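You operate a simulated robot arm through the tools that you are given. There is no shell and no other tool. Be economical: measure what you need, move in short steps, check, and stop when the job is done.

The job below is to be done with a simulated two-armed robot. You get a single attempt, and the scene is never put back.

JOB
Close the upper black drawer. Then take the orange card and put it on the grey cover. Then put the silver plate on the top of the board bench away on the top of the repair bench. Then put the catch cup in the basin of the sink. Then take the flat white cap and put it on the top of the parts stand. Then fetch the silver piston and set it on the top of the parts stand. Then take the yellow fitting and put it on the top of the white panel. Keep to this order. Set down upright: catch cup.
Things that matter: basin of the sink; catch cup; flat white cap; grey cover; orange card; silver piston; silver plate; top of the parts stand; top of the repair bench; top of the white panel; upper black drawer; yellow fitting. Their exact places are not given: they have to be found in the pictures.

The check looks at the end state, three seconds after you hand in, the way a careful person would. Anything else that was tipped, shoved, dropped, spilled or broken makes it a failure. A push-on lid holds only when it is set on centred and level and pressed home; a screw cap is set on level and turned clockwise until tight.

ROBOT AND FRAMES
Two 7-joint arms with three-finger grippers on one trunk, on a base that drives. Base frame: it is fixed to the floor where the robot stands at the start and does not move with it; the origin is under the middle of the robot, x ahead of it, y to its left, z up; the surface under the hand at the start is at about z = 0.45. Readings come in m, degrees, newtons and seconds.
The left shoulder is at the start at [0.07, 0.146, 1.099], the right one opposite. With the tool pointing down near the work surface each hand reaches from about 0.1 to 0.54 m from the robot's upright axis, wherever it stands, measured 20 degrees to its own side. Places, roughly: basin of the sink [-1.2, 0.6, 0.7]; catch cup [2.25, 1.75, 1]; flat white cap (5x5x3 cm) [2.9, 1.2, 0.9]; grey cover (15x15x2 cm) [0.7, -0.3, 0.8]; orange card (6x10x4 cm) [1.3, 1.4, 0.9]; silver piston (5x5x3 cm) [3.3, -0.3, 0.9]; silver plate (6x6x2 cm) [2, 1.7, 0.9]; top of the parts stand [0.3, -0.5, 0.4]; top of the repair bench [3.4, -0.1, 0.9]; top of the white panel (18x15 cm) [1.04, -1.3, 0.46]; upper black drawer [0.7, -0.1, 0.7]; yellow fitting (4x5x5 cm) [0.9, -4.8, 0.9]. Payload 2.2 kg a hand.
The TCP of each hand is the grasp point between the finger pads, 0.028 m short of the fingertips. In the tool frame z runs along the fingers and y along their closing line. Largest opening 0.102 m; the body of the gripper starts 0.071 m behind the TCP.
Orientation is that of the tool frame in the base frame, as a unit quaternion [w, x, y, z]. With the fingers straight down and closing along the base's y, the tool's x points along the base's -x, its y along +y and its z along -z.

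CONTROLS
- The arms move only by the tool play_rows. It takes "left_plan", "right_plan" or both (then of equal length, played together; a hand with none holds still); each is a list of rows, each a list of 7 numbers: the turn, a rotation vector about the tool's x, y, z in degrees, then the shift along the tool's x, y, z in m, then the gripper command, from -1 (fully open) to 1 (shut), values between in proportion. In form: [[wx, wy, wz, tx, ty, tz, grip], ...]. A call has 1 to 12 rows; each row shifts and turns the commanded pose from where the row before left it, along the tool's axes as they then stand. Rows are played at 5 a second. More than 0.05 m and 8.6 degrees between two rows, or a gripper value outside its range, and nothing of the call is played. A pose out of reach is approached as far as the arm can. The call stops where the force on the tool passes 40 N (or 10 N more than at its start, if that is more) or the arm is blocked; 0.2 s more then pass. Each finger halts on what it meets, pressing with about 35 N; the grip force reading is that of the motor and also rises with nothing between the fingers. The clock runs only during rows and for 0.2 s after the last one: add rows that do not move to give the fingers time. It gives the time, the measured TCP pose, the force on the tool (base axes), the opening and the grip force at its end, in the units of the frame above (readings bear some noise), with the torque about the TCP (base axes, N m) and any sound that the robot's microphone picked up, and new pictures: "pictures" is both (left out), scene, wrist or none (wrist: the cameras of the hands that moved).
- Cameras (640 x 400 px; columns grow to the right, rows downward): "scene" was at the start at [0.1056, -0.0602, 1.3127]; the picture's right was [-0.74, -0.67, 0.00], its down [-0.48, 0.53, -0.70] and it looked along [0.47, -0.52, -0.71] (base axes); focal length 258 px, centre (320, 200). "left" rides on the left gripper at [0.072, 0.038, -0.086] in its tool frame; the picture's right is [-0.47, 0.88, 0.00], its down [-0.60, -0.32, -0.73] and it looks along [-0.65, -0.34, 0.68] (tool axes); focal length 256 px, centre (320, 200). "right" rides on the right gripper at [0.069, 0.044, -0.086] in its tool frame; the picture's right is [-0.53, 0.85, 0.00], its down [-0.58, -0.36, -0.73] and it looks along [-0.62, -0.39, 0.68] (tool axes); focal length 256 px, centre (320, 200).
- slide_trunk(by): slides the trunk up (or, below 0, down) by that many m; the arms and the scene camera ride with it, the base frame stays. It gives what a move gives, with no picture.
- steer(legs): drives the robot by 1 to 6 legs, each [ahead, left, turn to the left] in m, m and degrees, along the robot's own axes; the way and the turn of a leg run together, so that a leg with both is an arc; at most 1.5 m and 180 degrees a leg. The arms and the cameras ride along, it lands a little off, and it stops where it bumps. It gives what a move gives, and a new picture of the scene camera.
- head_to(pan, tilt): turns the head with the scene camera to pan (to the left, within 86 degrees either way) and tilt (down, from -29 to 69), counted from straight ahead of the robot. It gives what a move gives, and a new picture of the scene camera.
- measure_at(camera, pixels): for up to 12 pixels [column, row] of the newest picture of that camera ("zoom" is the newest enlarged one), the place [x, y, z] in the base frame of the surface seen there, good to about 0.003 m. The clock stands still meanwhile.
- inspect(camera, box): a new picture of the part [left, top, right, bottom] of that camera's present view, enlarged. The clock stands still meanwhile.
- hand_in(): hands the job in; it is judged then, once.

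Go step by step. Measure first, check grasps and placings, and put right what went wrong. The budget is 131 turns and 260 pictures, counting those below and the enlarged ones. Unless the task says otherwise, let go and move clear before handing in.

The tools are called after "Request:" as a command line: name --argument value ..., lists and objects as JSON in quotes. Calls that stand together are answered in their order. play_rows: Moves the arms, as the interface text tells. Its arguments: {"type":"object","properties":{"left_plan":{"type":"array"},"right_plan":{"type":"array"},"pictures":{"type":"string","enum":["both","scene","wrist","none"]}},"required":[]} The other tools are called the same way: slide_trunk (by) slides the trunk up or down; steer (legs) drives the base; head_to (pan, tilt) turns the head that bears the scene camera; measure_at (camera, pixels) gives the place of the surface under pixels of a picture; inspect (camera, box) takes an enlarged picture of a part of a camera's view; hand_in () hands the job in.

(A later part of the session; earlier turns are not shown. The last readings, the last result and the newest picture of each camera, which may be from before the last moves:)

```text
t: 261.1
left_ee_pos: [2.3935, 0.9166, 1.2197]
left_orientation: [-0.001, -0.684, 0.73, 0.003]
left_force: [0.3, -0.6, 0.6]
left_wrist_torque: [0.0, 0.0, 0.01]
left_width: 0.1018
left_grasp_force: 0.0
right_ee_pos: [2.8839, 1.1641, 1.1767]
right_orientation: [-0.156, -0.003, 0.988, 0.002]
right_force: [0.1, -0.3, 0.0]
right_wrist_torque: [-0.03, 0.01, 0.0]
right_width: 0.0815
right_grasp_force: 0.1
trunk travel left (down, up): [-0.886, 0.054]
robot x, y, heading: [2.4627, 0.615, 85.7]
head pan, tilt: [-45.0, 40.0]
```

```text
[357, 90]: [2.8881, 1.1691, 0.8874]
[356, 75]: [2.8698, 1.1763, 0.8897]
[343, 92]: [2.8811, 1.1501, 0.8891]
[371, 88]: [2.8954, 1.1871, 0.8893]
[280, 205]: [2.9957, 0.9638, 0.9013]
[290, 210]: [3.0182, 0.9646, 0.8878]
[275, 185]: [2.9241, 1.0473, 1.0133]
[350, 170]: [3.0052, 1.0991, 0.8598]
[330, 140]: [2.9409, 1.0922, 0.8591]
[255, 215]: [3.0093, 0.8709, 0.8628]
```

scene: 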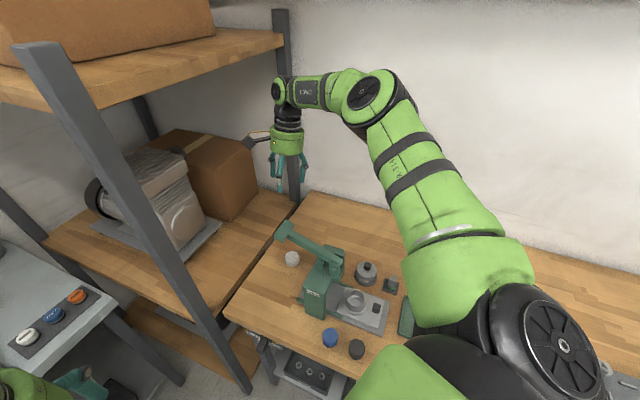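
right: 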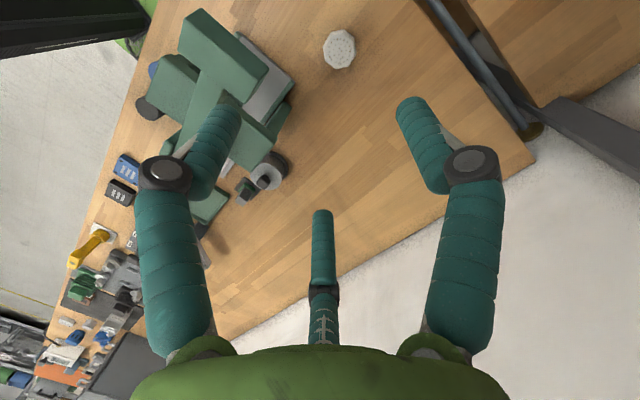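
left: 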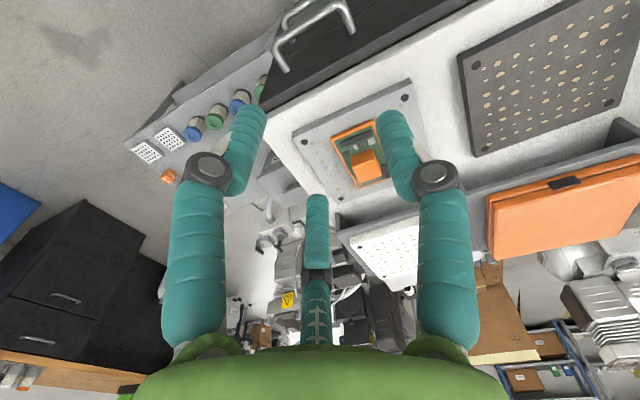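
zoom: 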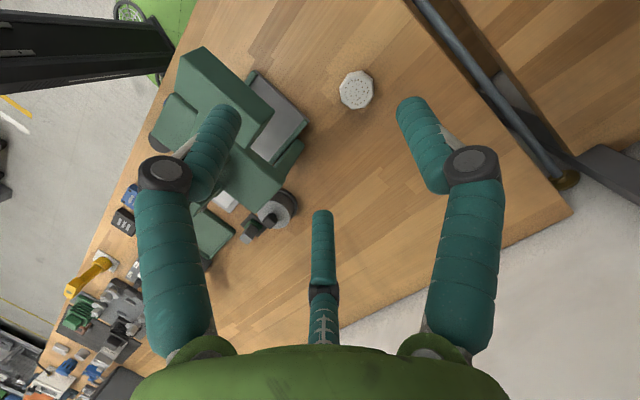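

East side is free wood. I move 7.5 cm east at height, then lower with the trunk and look.

Request:
play_rows --right_plan '[[0, 0, 0, -0.0355, 0.0027, -0.0115, -0.6], [0, 0, 0, -0.0355, 0.0027, -0.0115, -0.6], [0, 0, 0, 0, 0, 0, -0.6]]' --pictures "none"

Request:
slide_trunk --by -0.15

Request:
head_to --pan -50 --tilt 35

```text
t: 261.9
left_ee_pos: [2.3915, 0.9177, 1.2209]
left_orientation: [-0.002, -0.683, 0.73, 0.004]
left_force: [0.3, -0.1, -0.5]
left_wrist_torque: [-0.05, 0.0, -0.01]
left_width: 0.1022
left_grasp_force: 0.0
right_ee_pos: [2.9412, 1.1367, 1.1812]
right_orientation: [-0.156, -0.004, 0.988, 0.002]
right_force: [0.0, 0.0, 0.8]
right_wrist_torque: [-0.01, -0.05, 0.01]
right_width: 0.0815
right_grasp_force: 0.0
right hand out of reach, approached as far as the arm can: row 1, 2
trunk travel left (down, up): [-0.886, 0.054]
robot x, y, heading: [2.4621, 0.6178, 86.4]
head pan, tilt: [-45.0, 40.0]
```

```text
t: 263.6
left_ee_pos: [2.3916, 0.9174, 1.0726]
left_orientation: [-0.002, -0.683, 0.731, 0.003]
left_force: [-0.2, -0.2, 0.1]
left_wrist_torque: [-0.01, -0.01, 0.0]
left_width: 0.1018
left_grasp_force: 0.0
right_ee_pos: [2.943, 1.1379, 1.0321]
right_orientation: [-0.157, -0.004, 0.988, 0.003]
right_force: [0.9, -0.9, 0.2]
right_wrist_torque: [0.03, -0.03, 0.0]
right_width: 0.0818
right_grasp_force: 0.1
trunk travel left (down, up): [-0.736, 0.204]
robot x, y, heading: [2.457, 0.6197, 86.2]
head pan, tilt: [-45.0, 40.0]
```

```text
t: 264.3
left_ee_pos: [2.3933, 0.9168, 1.0722]
left_orientation: [-0.002, -0.684, 0.73, 0.004]
left_force: [-1.1, -0.8, -0.8]
left_wrist_torque: [0.01, 0.04, 0.0]
left_width: 0.1019
left_grasp_force: 0.0
right_ee_pos: [2.9421, 1.1355, 1.0307]
right_orientation: [-0.156, -0.004, 0.988, 0.002]
right_force: [0.2, 0.5, 0.3]
right_wrist_torque: [-0.01, 0.0, -0.03]
right_width: 0.0815
right_grasp_force: 0.0
trunk travel left (down, up): [-0.736, 0.204]
robot x, y, heading: [2.4581, 0.6189, 85.9]
head pan, tilt: [-50.0, 35.0]
```

scene: 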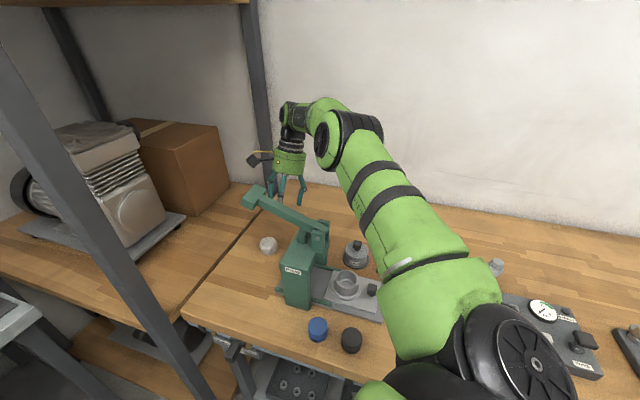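

Request:
play_rows --right_plan '[[0, 0, 0, -0.01, 0.017, -0.003, -0.6], [0, 0, 0, -0.005, 0.017, -0.0015, -0.6], [0, 0, 0, -0.01236, 0, 0.03804, -0.6], [0, 0, 0, 0, 0, 0, -0.6]]'

```text
t: 265.3
left_ee_pos: [2.3914, 0.9172, 1.0711]
left_orientation: [-0.002, -0.683, 0.73, 0.003]
left_force: [0.1, -0.4, 0.2]
left_wrist_torque: [-0.02, 0.01, 0.01]
left_width: 0.1021
left_grasp_force: 0.1
right_ee_pos: [2.934, 1.1323, 0.9954]
right_orientation: [-0.156, -0.004, 0.988, 0.004]
right_force: [-1.0, -0.4, 0.3]
right_wrist_torque: [-0.01, 0.04, -0.01]
right_width: 0.0814
right_grasp_force: 0.1
right hand out of reach, approached as far as the arm can: row 1, 2, 3
trunk travel left (down, up): [-0.736, 0.204]
robot x, y, heading: [2.4574, 0.6174, 85.9]
head pan, tilt: [-50.0, 35.0]
```

scene: 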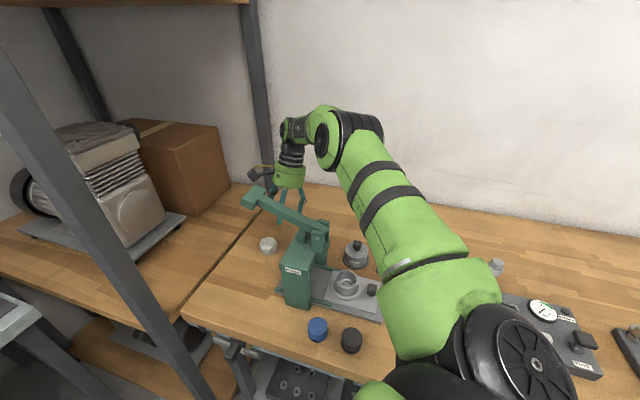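
right: 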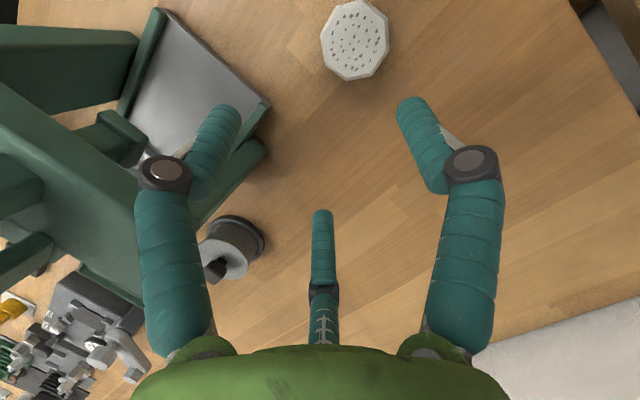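

The arm is at its reach; I shift the robot 10 cm north along the bench edge to gain reach.

Request:
steer --legs '[[0.098, 0.038, 0]]'

Request:
play_rows --right_plan '[[0, 0, 0, -0.0238, -0.028, -0.0077, -0.6], [0, 0, 0, -0.0238, -0.028, -0.0077, -0.6], [0, 0, 0, -0.01, 0, 0.03, -0.6], [0, 0, 0, 0, 0, 0, -0.6]]'

```text
t: 266.5
left_ee_pos: [2.3618, 1.0172, 1.072]
left_orientation: [-0.001, -0.683, 0.73, 0.004]
left_force: [-0.2, 0.1, 0.9]
left_wrist_torque: [-0.02, 0.03, 0.0]
left_width: 0.1021
left_grasp_force: 0.1
right_ee_pos: [2.9048, 1.2339, 0.9967]
right_orientation: [-0.156, -0.004, 0.988, 0.003]
right_force: [1.1, -0.2, 0.3]
right_wrist_torque: [-0.01, 0.0, -0.02]
right_width: 0.0817
right_grasp_force: 0.0
trunk travel left (down, up): [-0.736, 0.204]
robot x, y, heading: [2.4272, 0.7195, 86.1]
head pan, tilt: [-50.0, 35.0]
```

scene: 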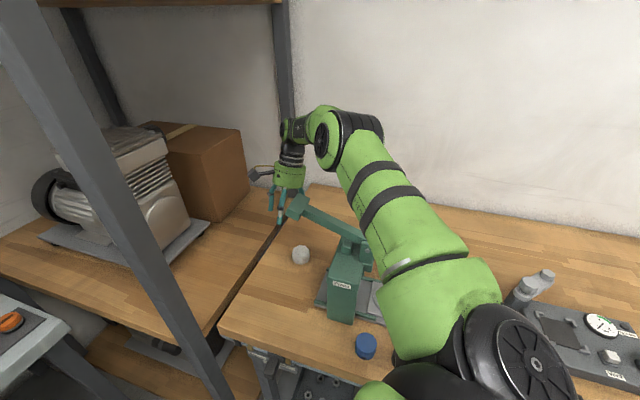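

```text
t: 267.5
left_ee_pos: [2.3627, 1.0169, 1.0716]
left_orientation: [-0.001, -0.683, 0.73, 0.004]
left_force: [0.4, -0.5, 0.0]
left_wrist_torque: [0.03, -0.01, 0.0]
left_width: 0.1021
left_grasp_force: 0.2
right_ee_pos: [2.9561, 1.1772, 0.965]
right_orientation: [-0.155, -0.004, 0.988, 0.004]
right_force: [0.0, -0.6, 0.8]
right_wrist_torque: [0.04, 0.02, -0.03]
right_width: 0.0815
right_grasp_force: 0.1
trunk travel left (down, up): [-0.736, 0.204]
robot x, y, heading: [2.4282, 0.7222, 85.7]
head pan, tilt: [-50.0, 35.0]
```

scene: 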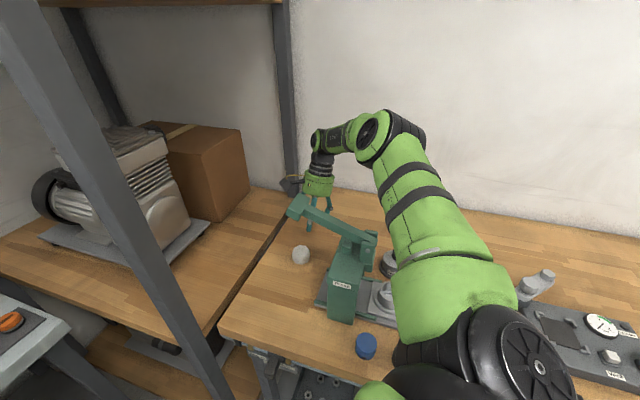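
right: 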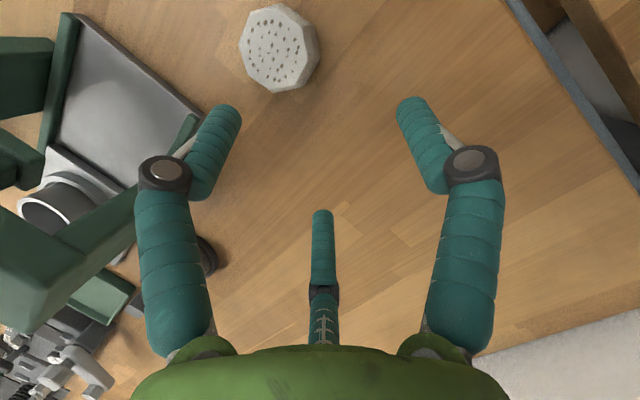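

In reach now. I re-measure the cap, then descend and slide in.

Request:
measure_at --camera "right" --pixels '[[275, 45], [245, 35], [312, 55], [270, 12], [275, 80], [300, 130], [195, 75]]'

```text
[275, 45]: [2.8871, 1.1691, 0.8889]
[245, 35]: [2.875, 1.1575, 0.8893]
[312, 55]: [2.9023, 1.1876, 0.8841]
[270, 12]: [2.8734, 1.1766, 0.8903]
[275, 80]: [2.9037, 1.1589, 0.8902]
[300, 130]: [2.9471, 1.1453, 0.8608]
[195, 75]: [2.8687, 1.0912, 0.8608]
```

Request:
play_rows --right_plan '[[0, 0, 0, -0.0105, -0.008, 0.033, -0.6], [0, 0, 0, -0.0105, 0, 0.0325, -0.6], [0, 0, 0, 0.0215, 0, 0.007, -0.6], [0, 0, 0, 0.0215, 0, 0.007, -0.6], [0, 0, 0, 0.0213, 0, 0.0069, -0.6], [0, 0, 0, 0, 0, 0, -0.6]]'

```text
t: 268.9
left_ee_pos: [2.3614, 1.0192, 1.0712]
left_orientation: [-0.001, -0.683, 0.731, 0.003]
left_force: [-0.7, 0.3, 0.1]
left_wrist_torque: [0.01, -0.04, -0.02]
left_width: 0.1021
left_grasp_force: 0.0
right_ee_pos: [2.889, 1.1726, 0.9455]
right_orientation: [-0.154, -0.003, 0.988, 0.004]
right_force: [0.1, 0.9, 1.0]
right_wrist_torque: [-0.02, 0.0, 0.01]
right_width: 0.0814
right_grasp_force: 0.1
right hand out of reach, approached as far as the arm can: row 1, 2
trunk travel left (down, up): [-0.736, 0.204]
robot x, y, heading: [2.4281, 0.7175, 86.0]
head pan, tilt: [-50.0, 35.0]
```

scene: 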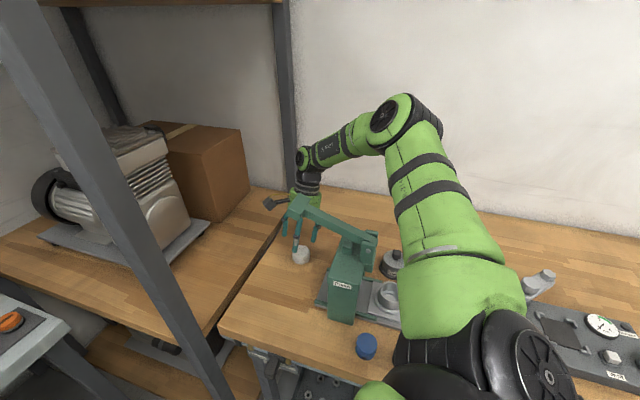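
right: 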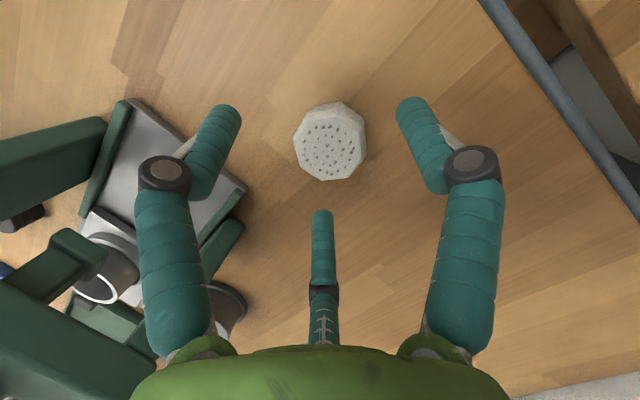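

The hand is right above the cap without contact, tips at ≈0.92. I lower the last 5 cm with the trunk.

Request:
slide_trunk --by -0.03

Request:
slide_trunk --by -0.019

Request:
inspect --camera "right" --box '[0, 0, 640, 400]'

```text
t: 269.6
left_ee_pos: [2.3616, 1.0185, 1.0408]
left_orientation: [-0.001, -0.683, 0.73, 0.003]
left_force: [0.6, -0.2, 0.3]
left_wrist_torque: [0.0, 0.02, 0.02]
left_width: 0.1023
left_grasp_force: 0.1
right_ee_pos: [2.8881, 1.172, 0.915]
right_orientation: [-0.155, -0.004, 0.988, 0.004]
right_force: [-0.2, 0.2, 0.1]
right_wrist_torque: [0.03, -0.01, -0.01]
right_width: 0.0816
right_grasp_force: 0.1
trunk travel left (down, up): [-0.706, 0.234]
robot x, y, heading: [2.4272, 0.7207, 86.0]
head pan, tilt: [-50.0, 35.0]
```

```text
t: 270.3
left_ee_pos: [2.3605, 1.0184, 1.0215]
left_orientation: [-0.002, -0.683, 0.73, 0.003]
left_force: [0.3, 0.6, -0.2]
left_wrist_torque: [0.01, -0.01, 0.01]
left_width: 0.1023
left_grasp_force: 0.1
right_ee_pos: [2.8873, 1.1718, 0.896]
right_orientation: [-0.156, -0.003, 0.988, 0.004]
right_force: [0.5, -0.2, 0.0]
right_wrist_torque: [0.02, -0.03, 0.02]
right_width: 0.0815
right_grasp_force: 0.1
trunk travel left (down, up): [-0.687, 0.253]
robot x, y, heading: [2.4277, 0.7202, 85.9]
head pan, tilt: [-50.0, 35.0]
```

```text
1.00 times, centred on (320, 200) of right (not enlarged: the box is as wide or as high as the picture)
```

zoom: 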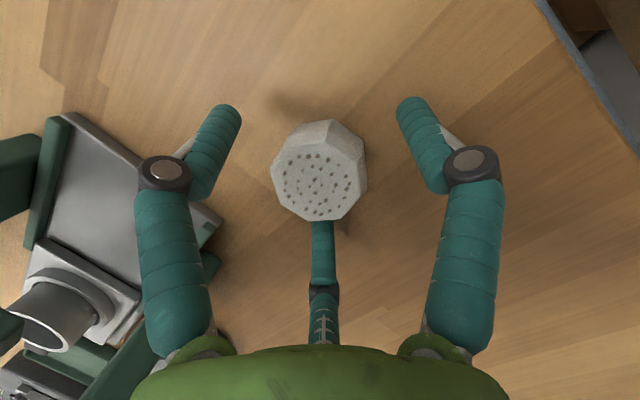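

Cap sits between the fingers. I close the gripper.

Request:
play_rows --right_plan '[[0, 0, 0, 0, 0, 0, -0.1], [0, 0, 0, 0, 0, 0, 0.4], [0, 0, 0, 0, 0, 0, 1], [0, 0, 0, 0, 0, 0, 1]]' --pictures "wrist"

```text
t: 271.3
left_ee_pos: [2.36, 1.0179, 1.0225]
left_orientation: [-0.001, -0.684, 0.73, 0.004]
left_force: [-0.5, 0.1, 0.1]
left_wrist_torque: [-0.01, -0.02, 0.0]
left_width: 0.1018
left_grasp_force: 0.0
right_ee_pos: [2.8889, 1.1718, 0.8964]
right_orientation: [-0.155, -0.004, 0.988, 0.004]
right_force: [1.9, -0.1, 7.8]
right_wrist_torque: [-0.01, -0.2, -0.02]
right_width: 0.0518
right_grasp_force: 35.1
trunk travel left (down, up): [-0.687, 0.253]
robot x, y, heading: [2.4268, 0.7156, 86.1]
head pan, tilt: [-50.0, 35.0]
```

right: 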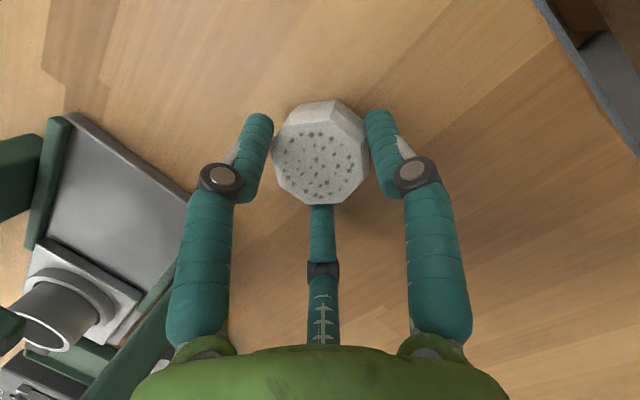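

Gripped at 52 mm. I reverse: up 5 cm, slide east, raise the trunk, then back the robot south past the press.

Request:
slide_trunk --by 0.05

Request:
play_rows --right_plan '[[0, 0, 0, -0.0215, 0, -0.007, 1], [0, 0, 0, -0.0215, 0, -0.007, 1], [0, 0, 0, -0.0213, 0, -0.0069, 1]]' --pictures "wrist"

Request:
slide_trunk --by 0.2

```text
t: 272.2
left_ee_pos: [2.3622, 1.0182, 1.0708]
left_orientation: [-0.002, -0.683, 0.73, 0.003]
left_force: [-0.2, 0.3, -0.7]
left_wrist_torque: [0.01, 0.0, 0.05]
left_width: 0.102
left_grasp_force: 0.1
right_ee_pos: [2.8884, 1.1732, 0.9433]
right_orientation: [-0.155, -0.004, 0.988, 0.002]
right_force: [0.5, -0.5, -0.9]
right_wrist_torque: [0.01, -0.01, -0.01]
right_width: 0.0518
right_grasp_force: 35.0
trunk travel left (down, up): [-0.737, 0.203]
robot x, y, heading: [2.4317, 0.7156, 86.0]
head pan, tilt: [-50.0, 35.0]
```

```text
t: 273.0
left_ee_pos: [2.3616, 1.0193, 1.0723]
left_orientation: [-0.002, -0.683, 0.731, 0.003]
left_force: [0.3, -0.6, 0.0]
left_wrist_torque: [-0.04, -0.02, 0.01]
left_width: 0.1018
left_grasp_force: 0.0
right_ee_pos: [2.9555, 1.1744, 0.944]
right_orientation: [-0.156, -0.004, 0.988, 0.003]
right_force: [-0.2, -0.5, -0.9]
right_wrist_torque: [0.01, 0.03, -0.01]
right_width: 0.0516
right_grasp_force: 34.7
trunk travel left (down, up): [-0.737, 0.203]
robot x, y, heading: [2.4286, 0.7214, 85.8]
head pan, tilt: [-50.0, 35.0]
```

right: 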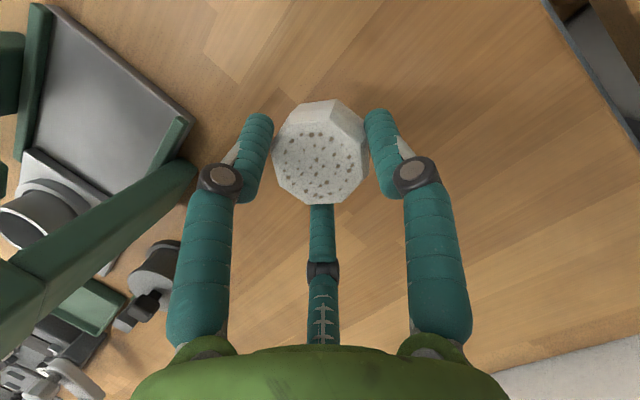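

```text
t: 275.2
left_ee_pos: [2.3611, 1.0191, 1.2718]
left_orientation: [-0.002, -0.683, 0.73, 0.003]
left_force: [0.4, -0.7, -0.1]
left_wrist_torque: [0.04, 0.01, 0.01]
left_width: 0.1022
left_grasp_force: 0.0
right_ee_pos: [2.9561, 1.1714, 1.1437]
right_orientation: [-0.156, -0.004, 0.988, 0.002]
right_force: [0.4, -0.3, -0.8]
right_wrist_torque: [0.02, 0.0, -0.01]
right_width: 0.0515
right_grasp_force: 35.1
trunk travel left (down, up): [-0.937, 0.003]
robot x, y, heading: [2.4268, 0.7161, 85.7]
head pan, tilt: [-50.0, 35.0]
```

I back the robot south, then tuck the hand toward the robot.

Request:
steer --legs '[[-0.5, 0, 0]]'

Request:
play_rows --right_plan '[[0, 0, 0, 0.04, 0, 0.013, 1], [0, 0, 0, 0.04, 0, 0.013, 1], [0, 0, 0, 0.04, 0, 0.013, 1], [0, 0, 0, 0.04, 0, 0.013, 1]]' --pictures "none"

Request:
steer --legs '[[0, 0.4, 0], [0, 0, 98], [1.4, 0, 0]]'

```text
t: 278.1
left_ee_pos: [2.328, 0.5264, 1.2716]
left_orientation: [-0.003, -0.679, 0.734, 0.003]
left_force: [0.4, 0.8, -0.8]
left_wrist_torque: [-0.02, -0.02, -0.01]
left_width: 0.102
left_grasp_force: 0.1
right_ee_pos: [2.9236, 0.6752, 1.1437]
right_orientation: [-0.155, 0.002, 0.988, 0.004]
right_force: [0.7, 0.2, 0.2]
right_wrist_torque: [-0.05, 0.0, 0.0]
right_width: 0.0514
right_grasp_force: 35.0
trunk travel left (down, up): [-0.937, 0.003]
robot x, y, heading: [2.3892, 0.2211, 85.6]
head pan, tilt: [-50.0, 35.0]
```

scene: 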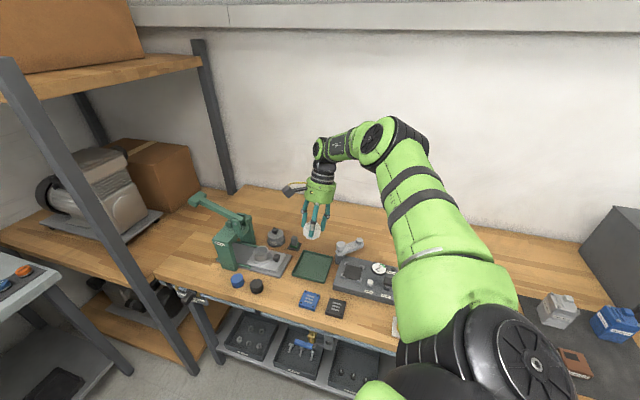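

```text
t: 279.1
left_ee_pos: [2.325, 0.5245, 1.272]
left_orientation: [-0.002, -0.679, 0.734, 0.003]
left_force: [-0.5, -0.7, 0.2]
left_wrist_torque: [0.03, -0.01, 0.02]
left_width: 0.1021
left_grasp_force: 0.0
right_ee_pos: [2.752, 0.6725, 1.1482]
right_orientation: [-0.155, 0.002, 0.988, 0.005]
right_force: [0.2, 0.5, -1.0]
right_wrist_torque: [-0.02, 0.0, 0.01]
right_width: 0.0514
right_grasp_force: 35.5
trunk travel left (down, up): [-0.937, 0.003]
robot x, y, heading: [2.3879, 0.2249, 85.5]
head pan, tilt: [-50.0, 35.0]
```

```text
t: 288.7
left_ee_pos: [1.2259, 0.1294, 1.2703]
left_orientation: [0.002, 0.999, 0.039, 0.002]
left_force: [-0.5, 0.1, 0.4]
left_wrist_torque: [0.01, -0.11, 0.0]
left_width: 0.1018
left_grasp_force: 0.0
right_ee_pos: [1.016, 0.527, 1.1447]
right_orientation: [0.1, 0.749, -0.644, 0.118]
right_force: [-0.9, -0.9, -0.5]
right_wrist_torque: [0.03, -0.07, 0.0]
right_width: 0.051
right_grasp_force: 34.9
trunk travel left (down, up): [-0.937, 0.003]
robot x, y, heading: [1.5235, 0.2414, -176.1]
head pan, tilt: [-50.0, 35.0]
stopped in leg 3: the robot was blocked; the commanded pose is now the measured one
```

scene: 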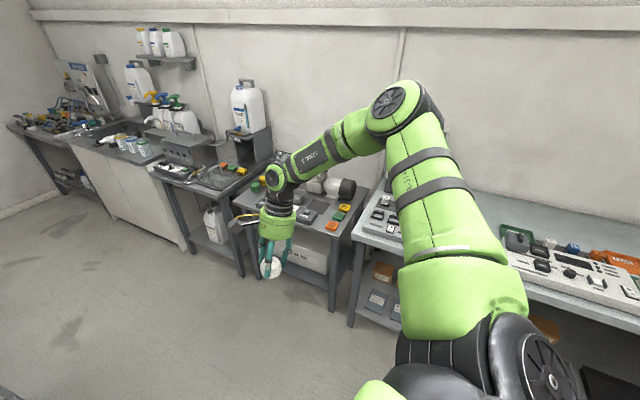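

Blocked by the cabinet's east corner. I move right (north) and go on west.

Request:
steer --legs '[[-0.05, 0, 0], [0, -0.27, 0], [1.3, 0, 0]]'

```text
t: 297.3
left_ee_pos: [-0.0427, 0.3152, 1.272]
left_orientation: [0.004, 0.999, 0.037, 0.0]
left_force: [-0.6, -0.1, -0.8]
left_wrist_torque: [-0.01, 0.01, -0.01]
left_width: 0.1021
left_grasp_force: 0.1
right_ee_pos: [-0.2538, 0.7136, 1.1469]
right_orientation: [0.104, 0.748, -0.645, 0.116]
right_force: [0.2, 0.4, -0.5]
right_wrist_torque: [0.02, 0.04, -0.02]
right_width: 0.0503
right_grasp_force: 34.7
trunk travel left (down, up): [-0.937, 0.003]
robot x, y, heading: [0.2449, 0.4247, -175.8]
head pan, tilt: [-50.0, 35.0]
```

scene: 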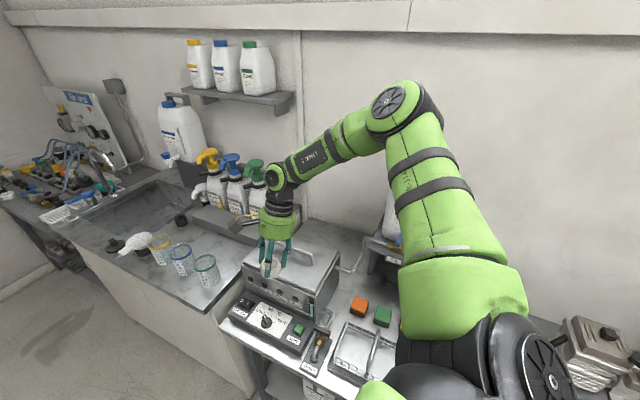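

I shift south a bit away from the tables and turn to face the parts stand.

Request:
steer --legs '[[0, 0.17, 0], [0, 0, 104]]'

Request:
head_to --pan -5 --tilt 55

```text
t: 303.2
left_ee_pos: [0.4384, 0.0088, 1.2719]
left_orientation: [0.003, 0.572, 0.82, 0.003]
left_force: [-0.3, 0.7, 0.5]
left_wrist_torque: [0.0, -0.03, 0.04]
left_width: 0.1022
left_grasp_force: 0.1
right_ee_pos: [0.1125, -0.3016, 1.1462]
right_orientation: [-0.029, 0.965, 0.209, 0.153]
right_force: [-0.4, -0.4, -1.4]
right_wrist_torque: [-0.01, -0.01, -0.04]
right_width: 0.0502
right_grasp_force: 34.8
trunk travel left (down, up): [-0.937, 0.003]
robot x, y, heading: [0.2562, 0.2592, -70.0]
head pan, tilt: [-50.0, 35.0]
```

scene: 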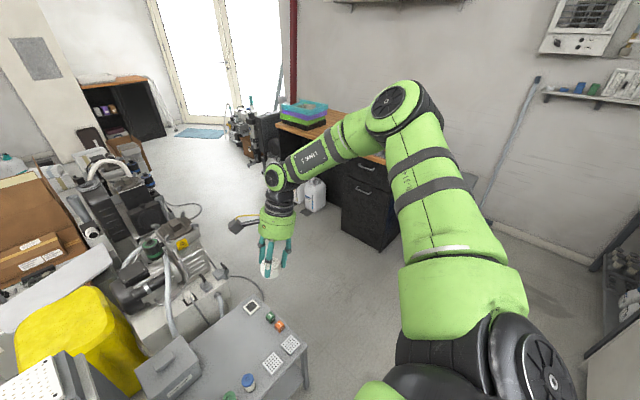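

```text
t: 304.3
left_ee_pos: [0.4389, 0.0099, 1.2725]
left_orientation: [0.002, 0.572, 0.82, 0.002]
left_force: [0.1, -0.1, 0.3]
left_wrist_torque: [0.02, 0.03, 0.0]
left_width: 0.1019
left_grasp_force: 0.0
right_ee_pos: [0.113, -0.3016, 1.1453]
right_orientation: [-0.03, 0.965, 0.209, 0.153]
right_force: [0.0, -1.0, -1.3]
right_wrist_torque: [-0.01, 0.02, -0.02]
right_width: 0.0501
right_grasp_force: 34.8
trunk travel left (down, up): [-0.937, 0.003]
robot x, y, heading: [0.2561, 0.2563, -70.1]
head pan, tilt: [-5.0, 55.0]
```

scene: 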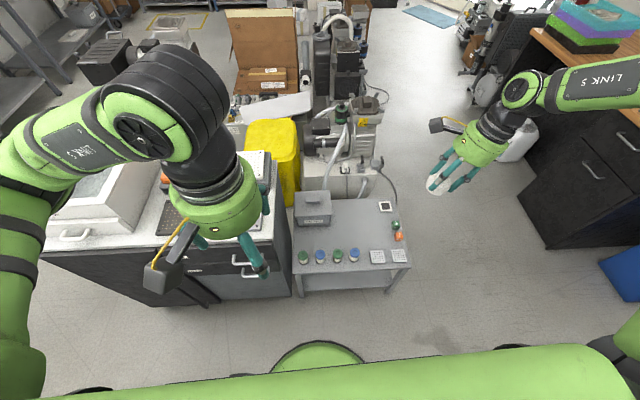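

The stand's free top is around (350,222). I measure it.

Request:
measure_at --camera "scene" --pixels '[[350, 222], [335, 235], [365, 235], [360, 212], [345, 235], [355, 250], [386, 206], [330, 207], [377, 250], [400, 265]]'

Request:
inspect --camera "scene" --box '[260, 140, 430, 300]'

```text
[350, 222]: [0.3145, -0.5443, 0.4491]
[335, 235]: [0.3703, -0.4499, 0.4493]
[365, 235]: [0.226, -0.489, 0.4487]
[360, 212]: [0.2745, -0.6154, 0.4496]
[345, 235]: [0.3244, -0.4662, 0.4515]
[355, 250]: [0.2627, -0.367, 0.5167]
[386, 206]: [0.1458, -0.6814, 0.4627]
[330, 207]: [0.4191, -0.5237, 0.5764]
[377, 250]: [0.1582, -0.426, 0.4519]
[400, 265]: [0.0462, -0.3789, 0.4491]
```

```text
2.50 times, centred on (345, 220) of scene
```

zoom: 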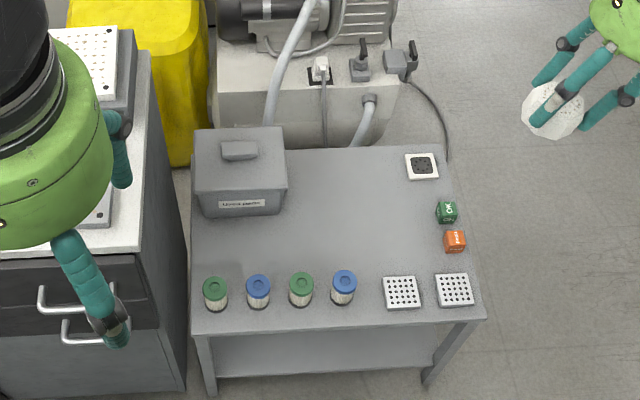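

I drive up to the stand, lower the trunk 0.4 m, and look again.

Request:
steer --legs '[[0.135, 0.04, 0]]'

Request:
slide_trunk --by -0.4

Request:
play_rows --right_plan '[[0, 0, 0, -0.003, 0.043, -0.001, 1], [0, 0, 0, -0.003, 0.043, -0.001, 1], [0, 0, 0, -0.003, 0.043, -0.001, 1]]'

```text
t: 305.7
left_ee_pos: [0.5194, -0.0999, 1.2733]
left_orientation: [0.005, 0.573, 0.82, 0.001]
left_force: [-0.4, -0.3, 0.1]
left_wrist_torque: [-0.05, -0.02, 0.0]
left_width: 0.1021
left_grasp_force: 0.1
right_ee_pos: [0.1936, -0.4111, 1.1463]
right_orientation: [-0.029, 0.965, 0.209, 0.153]
right_force: [0.2, -0.2, 0.3]
right_wrist_torque: [-0.01, 0.0, -0.03]
right_width: 0.0501
right_grasp_force: 35.2
trunk travel left (down, up): [-0.937, 0.003]
robot x, y, heading: [0.3355, 0.1473, -70.0]
head pan, tilt: [-5.0, 55.0]
```

scene: 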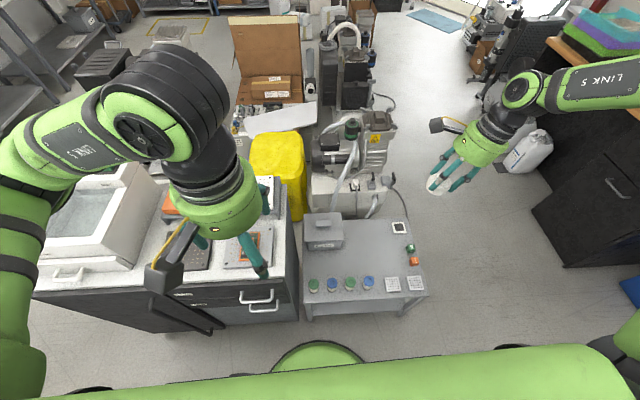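

```text
t: 309.5
left_ee_pos: [0.5193, -0.1024, 0.8713]
left_orientation: [0.003, 0.573, 0.82, 0.003]
left_force: [-1.2, -0.1, -0.5]
left_wrist_torque: [0.03, 0.03, -0.01]
left_width: 0.1018
left_grasp_force: 0.1
right_ee_pos: [0.1951, -0.4133, 0.7456]
right_orientation: [-0.029, 0.966, 0.208, 0.152]
right_force: [0.3, -0.5, -0.7]
right_wrist_torque: [-0.02, 0.01, 0.02]
right_width: 0.0498
right_grasp_force: 34.9
trunk travel left (down, up): [-0.537, 0.403]
robot x, y, heading: [0.3382, 0.1443, -70.4]
head pan, tilt: [-5.0, 55.0]
```

```text
t: 310.3
left_ee_pos: [0.5206, -0.1016, 0.8725]
left_orientation: [0.003, 0.572, 0.82, 0.002]
left_force: [-1.0, -0.8, 0.4]
left_wrist_torque: [0.0, -0.04, -0.03]
left_width: 0.1019
left_grasp_force: 0.0
right_ee_pos: [0.2278, -0.4979, 0.7617]
right_orientation: [-0.028, 0.966, 0.208, 0.153]
right_force: [0.0, -0.5, 0.0]
right_wrist_torque: [-0.04, 0.0, 0.01]
right_width: 0.0498
right_grasp_force: 34.9
right hand out of reach, approached as far as the arm can: row 3
trunk travel left (down, up): [-0.537, 0.403]
robot x, y, heading: [0.3392, 0.1473, -70.0]
head pan, tilt: [-5.0, 55.0]
```

scene: 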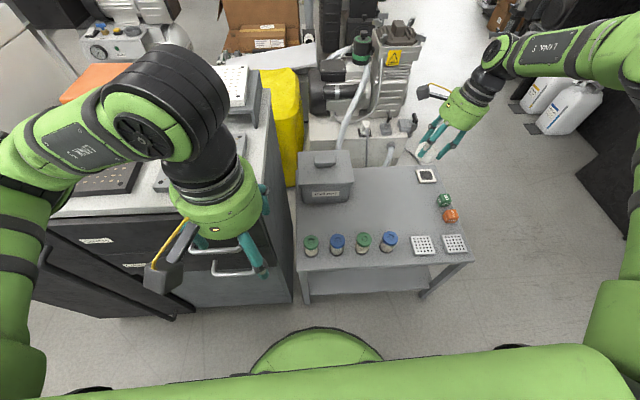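
right: 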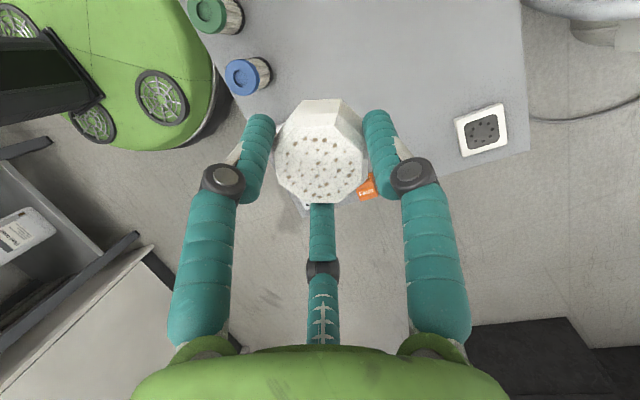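

I draw the left hand back from the cabinet, nudge the cap slightly east, and lower the trunk to just above the stand.

Request:
play_rows --left_plan '[[0, 0, 0, 0.045, 0, 0, -1], [0, 0, 0, 0.045, 0, 0, -1], [0, 0, 0, 0.045, 0, 0, -1]]' --right_plan '[[0, 0, 0, 0.007, 0, 0.0022, 1], [0, 0, 0, 0.007, 0, 0.0022, 1], [0, 0, 0, 0, 0, 0, 1]]' --pictures "none"

Request:
slide_trunk --by -0.2

Request:
inspect --camera "right" --box '[0, 0, 640, 400]'

```text
t: 311.0
left_ee_pos: [0.4794, -0.0484, 0.8856]
left_orientation: [0.019, 0.58, 0.814, 0.001]
left_force: [8.5, -17.5, 1.5]
left_wrist_torque: [1.64, 0.7, -0.89]
left_width: 0.102
left_grasp_force: 0.0
left hand out of reach, approached as far as the arm can: row 2, 3
right_ee_pos: [0.2405, -0.4923, 0.7607]
right_orientation: [-0.031, 0.966, 0.208, 0.154]
right_force: [0.2, -0.8, -0.2]
right_wrist_torque: [-0.01, -0.01, 0.0]
right_width: 0.0498
right_grasp_force: 35.3
trunk travel left (down, up): [-0.537, 0.403]
robot x, y, heading: [0.3376, 0.1429, -70.2]
head pan, tilt: [-5.0, 55.0]
stopped in row 3 (left hand): the force on the tool passed its limit at 137 N (the readings are from after the stop); the commanded pose is now the measured one
```

```text
t: 312.1
left_ee_pos: [0.4793, -0.0486, 0.8007]
left_orientation: [0.019, 0.58, 0.814, 0.0]
left_force: [2.7, -7.5, -2.3]
left_wrist_torque: [0.47, 0.34, -0.38]
left_width: 0.1019
left_grasp_force: 0.0
right_ee_pos: [0.2414, -0.4921, 0.6748]
right_orientation: [-0.03, 0.965, 0.209, 0.153]
right_force: [-0.9, 0.4, -0.3]
right_wrist_torque: [0.01, -0.01, 0.0]
right_width: 0.0496
right_grasp_force: 34.5
trunk travel left (down, up): [-0.453, 0.487]
robot x, y, heading: [0.3373, 0.1447, -70.1]
head pan, tilt: [-5.0, 55.0]
stopped: the force on the tool passed its limit at 40 N (the readings are from after the stop); the commanded pose is now the measured one
```

```text
1.00 times, centred on (320, 200) of right (not enlarged: the box is as wide or as high as the picture)
```

zoom: 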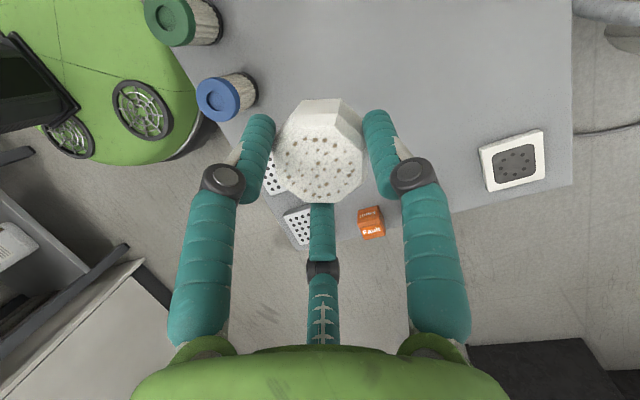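

The left hand touched the robot's own body when drawn back. I move it slightly forward and raise it free, then continue.

Request:
play_rows --left_plan '[[0, 0, 0, -0.03, 0.01, 0, -1], [0, 0, 0, -0.01, 0.02, -0.04, -1], [0, 0, 0, 0, 0, -0.045, -1], [0, 0, 0, 0, 0, -0.045, -1], [0, 0, 0, 0, 0, -0.045, -1], [0, 0, 0, 0, 0, -0.04, -1]]' --pictures "scene"

```text
t: 313.4
left_ee_pos: [0.5174, -0.0701, 1.018]
left_orientation: [0.019, 0.58, 0.814, 0.0]
left_force: [-1.2, 0.5, 0.3]
left_wrist_torque: [0.03, -0.02, 0.03]
left_width: 0.102
left_grasp_force: 0.1
right_ee_pos: [0.2405, -0.4918, 0.6751]
right_orientation: [-0.03, 0.966, 0.209, 0.152]
right_force: [-0.9, 0.3, 0.1]
right_wrist_torque: [-0.02, 0.01, 0.04]
right_width: 0.0497
right_grasp_force: 35.2
trunk travel left (down, up): [-0.453, 0.487]
robot x, y, heading: [0.3376, 0.1441, -70.0]
head pan, tilt: [-5.0, 55.0]
```

scene: 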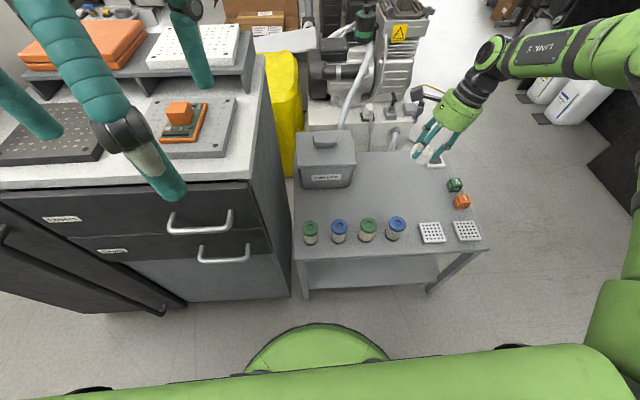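

Left hand is free. I lower the trunk 18 cm so the cap is just above the stand.

Request:
slide_trunk --by -0.18

Request:
slide_trunk --by -0.008

Request:
inspect --camera "right" --box '[0, 0, 640, 400]'

```text
t: 315.4
left_ee_pos: [0.516, -0.0721, 0.8366]
left_orientation: [0.019, 0.58, 0.814, 0.001]
left_force: [-1.2, 0.0, -0.8]
left_wrist_torque: [-0.02, 0.0, -0.02]
left_width: 0.102
left_grasp_force: 0.0
right_ee_pos: [0.2414, -0.4911, 0.4962]
right_orientation: [-0.03, 0.966, 0.209, 0.152]
right_force: [0.0, -0.1, -0.5]
right_wrist_torque: [0.02, 0.04, 0.0]
right_width: 0.0495
right_grasp_force: 35.1
trunk travel left (down, up): [-0.273, 0.667]
robot x, y, heading: [0.3396, 0.1397, -70.1]
head pan, tilt: [-5.0, 55.0]
```

```text
t: 316.0
left_ee_pos: [0.517, -0.07, 0.8287]
left_orientation: [0.02, 0.58, 0.815, -0.001]
left_force: [0.2, -0.3, -0.7]
left_wrist_torque: [-0.01, -0.02, -0.01]
left_width: 0.102
left_grasp_force: 0.2
right_ee_pos: [0.2418, -0.49, 0.4907]
right_orientation: [-0.028, 0.966, 0.208, 0.154]
right_force: [-3.2, 1.7, 14.2]
right_wrist_torque: [-0.05, 0.38, -0.04]
right_width: 0.0494
right_grasp_force: 34.6
trunk travel left (down, up): [-0.265, 0.675]
robot x, y, heading: [0.3382, 0.1425, -69.9]
head pan, tilt: [-5.0, 55.0]
```

```text
1.00 times, centred on (320, 200) of right (not enlarged: the box is as wide or as high as the picture)
```

zoom: 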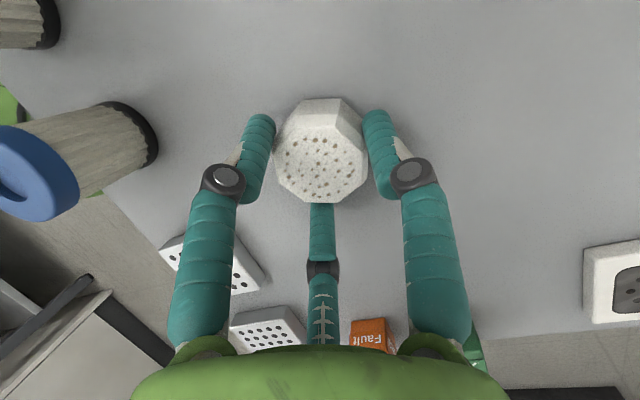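

Contact at 14 N. I release and rise by the trunk.

Request:
play_rows --right_plan '[[0, 0, 0, 0, 0, 0, 0.0], [0, 0, 0, 0, 0, 0, -0.3], [0, 0, 0, 0, 0, 0, -0.5], [0, 0, 0, 0, 0, 0, -0.5]]' --pictures "wrist"

Request:
slide_trunk --by 0.3

Request:
head_to --pan -15 --tilt 55

```text
t: 317.0
left_ee_pos: [0.5175, -0.0714, 0.8279]
left_orientation: [0.019, 0.58, 0.814, 0.001]
left_force: [0.0, 0.3, 0.3]
left_wrist_torque: [0.03, -0.02, 0.01]
left_width: 0.1021
left_grasp_force: 0.2
right_ee_pos: [0.2423, -0.4905, 0.4878]
right_orientation: [-0.031, 0.966, 0.208, 0.153]
right_force: [0.0, -0.1, -0.2]
right_wrist_torque: [0.01, -0.04, 0.0]
right_width: 0.0767
right_grasp_force: 0.1
trunk travel left (down, up): [-0.265, 0.675]
robot x, y, heading: [0.3362, 0.1447, -70.5]
head pan, tilt: [-5.0, 55.0]
```

right: 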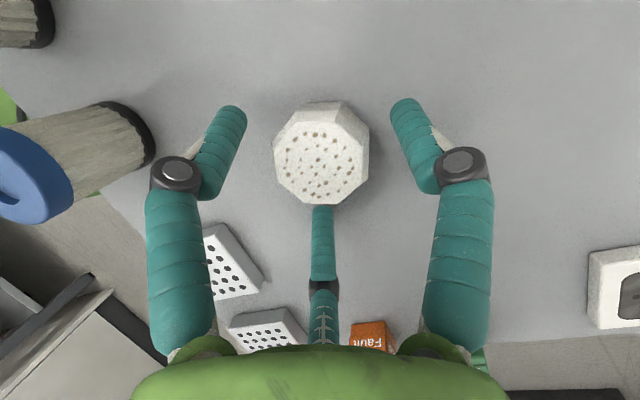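

```text
t: 320.0
left_ee_pos: [0.5164, -0.0714, 1.1288]
left_orientation: [0.019, 0.58, 0.815, 0.0]
left_force: [-0.4, 0.2, 0.2]
left_wrist_torque: [0.0, -0.01, 0.0]
left_width: 0.102
left_grasp_force: 0.1
right_ee_pos: [0.2395, -0.4913, 0.7872]
right_orientation: [-0.03, 0.965, 0.209, 0.153]
right_force: [0.6, -0.3, 0.3]
right_wrist_torque: [-0.01, -0.01, 0.0]
right_width: 0.0767
right_grasp_force: 0.1
trunk travel left (down, up): [-0.565, 0.375]
robot x, y, heading: [0.3408, 0.1482, -70.3]
head pan, tilt: [-5.0, 55.0]
```

```text
t: 320.7
left_ee_pos: [0.5163, -0.072, 1.129]
left_orientation: [0.018, 0.58, 0.815, 0.001]
left_force: [0.2, 0.3, -0.4]
left_wrist_torque: [-0.01, 0.03, 0.01]
left_width: 0.1019
left_grasp_force: 0.0
right_ee_pos: [0.2412, -0.4911, 0.7876]
right_orientation: [-0.03, 0.966, 0.207, 0.153]
right_force: [0.2, 0.1, 0.6]
right_wrist_torque: [0.0, -0.02, 0.01]
right_width: 0.0764
right_grasp_force: 0.1
trunk travel left (down, up): [-0.565, 0.375]
robot x, y, heading: [0.3364, 0.147, -70.1]
head pan, tilt: [-15.0, 55.0]
```

scene: 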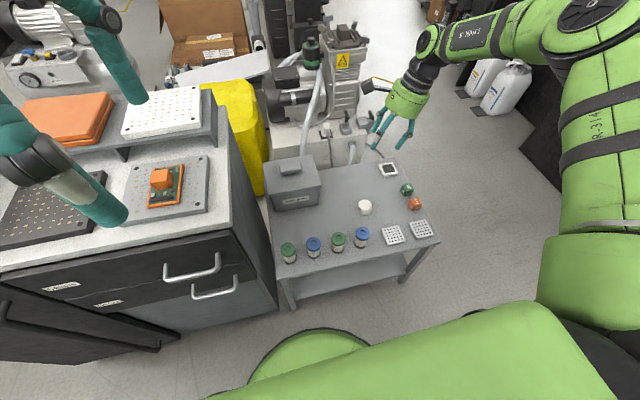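

The white cap stands on the parts stand (365,207). Next the piston: I level and turn the tool, raise the trunk and drive to the repair bench.

Request:
play_rows --right_plan '[[0, -6, 0, 0, 0, -0.03, -1], [0, -6, 0, 0, 0, -0.03, -1], [0, -6, 0, 0, 0, -0.03, -1], [0, 0, -8, 0, -0.03, 0, -1], [0, 0, -8, 0, -0.03, 0, -1], [0, 0, -8, 0, -0.02, 0, -1], [0, 0, -8, 0, 0, 0, -1], [0, 0, -8, 0, 0, 0, -1], [0, 0, -8, 0, 0, 0, -1], [0, 0, -8, 0, 0, 0, -1], [0, 0, -8, 0, 0, 0, -1]]' --pictures "none"

Request:
slide_trunk --by 0.18

Request:
steer --legs '[[-0.25, 0, 0], [0, 0, 80], [1.45, 0, 0], [0, 0, 8], [0.3, -0.6, 0], [0.3, -0.6, 0]]'

Request:
head_to --pan -5 --tilt 45

```text
t: 323.1
left_ee_pos: [0.5173, -0.0713, 1.1282]
left_orientation: [0.019, 0.579, 0.815, 0.0]
left_force: [0.0, -1.2, -0.1]
left_wrist_torque: [-0.03, 0.0, 0.03]
left_width: 0.1021
left_grasp_force: 0.0
right_ee_pos: [0.1824, -0.4307, 0.8755]
right_orientation: [0.003, 0.717, 0.698, -0.001]
right_force: [-0.3, 0.8, 0.2]
right_wrist_torque: [0.01, 0.02, 0.04]
right_width: 0.1022
right_grasp_force: 0.1
trunk travel left (down, up): [-0.565, 0.375]
robot x, y, heading: [0.3354, 0.1438, -70.3]
head pan, tilt: [-15.0, 55.0]
```

```text
t: 325.1
left_ee_pos: [0.5176, -0.0708, 1.3089]
left_orientation: [0.018, 0.579, 0.815, 0.001]
left_force: [-1.1, 0.8, 0.1]
left_wrist_torque: [0.01, 0.0, -0.01]
left_width: 0.1018
left_grasp_force: 0.1
right_ee_pos: [0.1823, -0.4314, 1.0548]
right_orientation: [0.003, 0.717, 0.697, -0.002]
right_force: [-0.4, 0.6, -0.6]
right_wrist_torque: [-0.04, 0.0, -0.03]
right_width: 0.1021
right_grasp_force: 0.1
trunk travel left (down, up): [-0.745, 0.195]
robot x, y, heading: [0.3413, 0.1435, -70.0]
head pan, tilt: [-15.0, 55.0]
```

```text
t: 344.5
left_ee_pos: [2.8843, -0.2238, 1.3092]
left_orientation: [0.013, -0.148, 0.989, 0.014]
left_force: [-0.6, 0.2, 0.1]
left_wrist_torque: [-0.01, -0.01, -0.01]
left_width: 0.1019
left_grasp_force: 0.0
right_ee_pos: [3.2293, -0.5702, 1.0564]
right_orientation: [0.002, 0.034, 0.999, 0.0]
right_force: [0.2, 0.0, -0.2]
right_wrist_torque: [0.01, -0.01, 0.01]
right_width: 0.1017
right_grasp_force: 0.0
trunk travel left (down, up): [-0.745, 0.195]
robot x, y, heading: [2.6634, -0.3964, 17.7]
head pan, tilt: [-15.0, 55.0]
```

scene: 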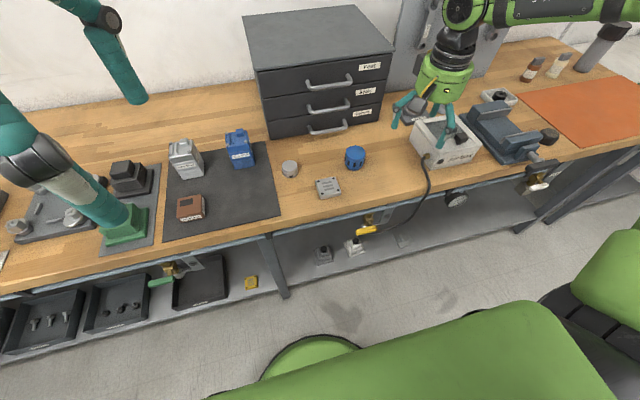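

```text
t: 345.3
left_ee_pos: [2.8846, -0.2259, 1.3087]
left_orientation: [0.012, -0.147, 0.989, 0.013]
left_force: [0.8, 0.3, -1.0]
left_wrist_torque: [0.04, 0.02, 0.0]
left_width: 0.1018
left_grasp_force: 0.1
right_ee_pos: [3.2305, -0.5727, 1.0558]
right_orientation: [0.003, 0.034, 0.999, 0.001]
right_force: [0.2, 0.3, 0.2]
right_wrist_torque: [0.0, 0.0, 0.02]
right_width: 0.1022
right_grasp_force: 0.0
trunk travel left (down, up): [-0.745, 0.195]
robot x, y, heading: [2.6616, -0.3948, 17.9]
head pan, tilt: [-5.0, 45.0]
```

scene: 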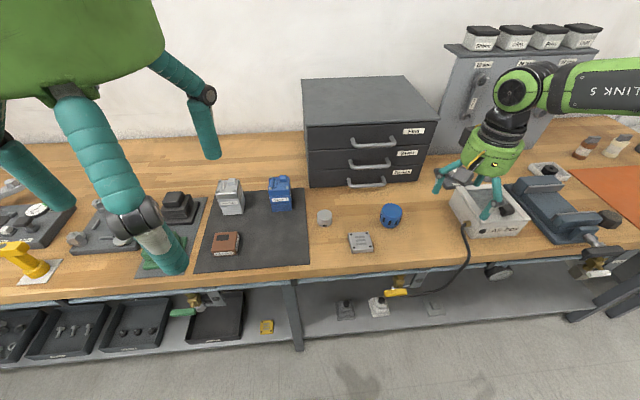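

Piston at (324,217); I measure it.

Request:
measure_at --camera "scene" --pixels '[[324, 211], [318, 213], [331, 213], [324, 222], [324, 206], [391, 213], [345, 186], [360, 238], [308, 230]]'

Request:
inspect --camera "scene" --box '[290, 170, 410, 260]'

```text
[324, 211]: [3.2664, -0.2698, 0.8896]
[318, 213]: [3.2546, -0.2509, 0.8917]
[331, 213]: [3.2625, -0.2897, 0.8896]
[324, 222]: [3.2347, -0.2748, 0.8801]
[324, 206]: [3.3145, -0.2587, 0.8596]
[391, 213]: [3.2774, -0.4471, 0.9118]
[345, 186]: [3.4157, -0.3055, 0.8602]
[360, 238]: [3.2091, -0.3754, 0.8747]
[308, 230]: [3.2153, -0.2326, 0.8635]
```

```text
4.44 times, centred on (350, 215) of scene
```

zoom: 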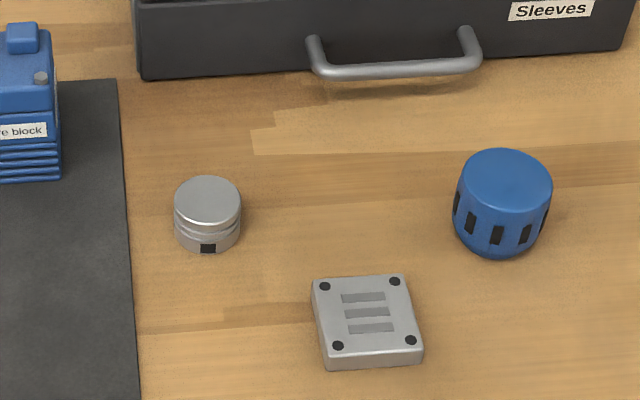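

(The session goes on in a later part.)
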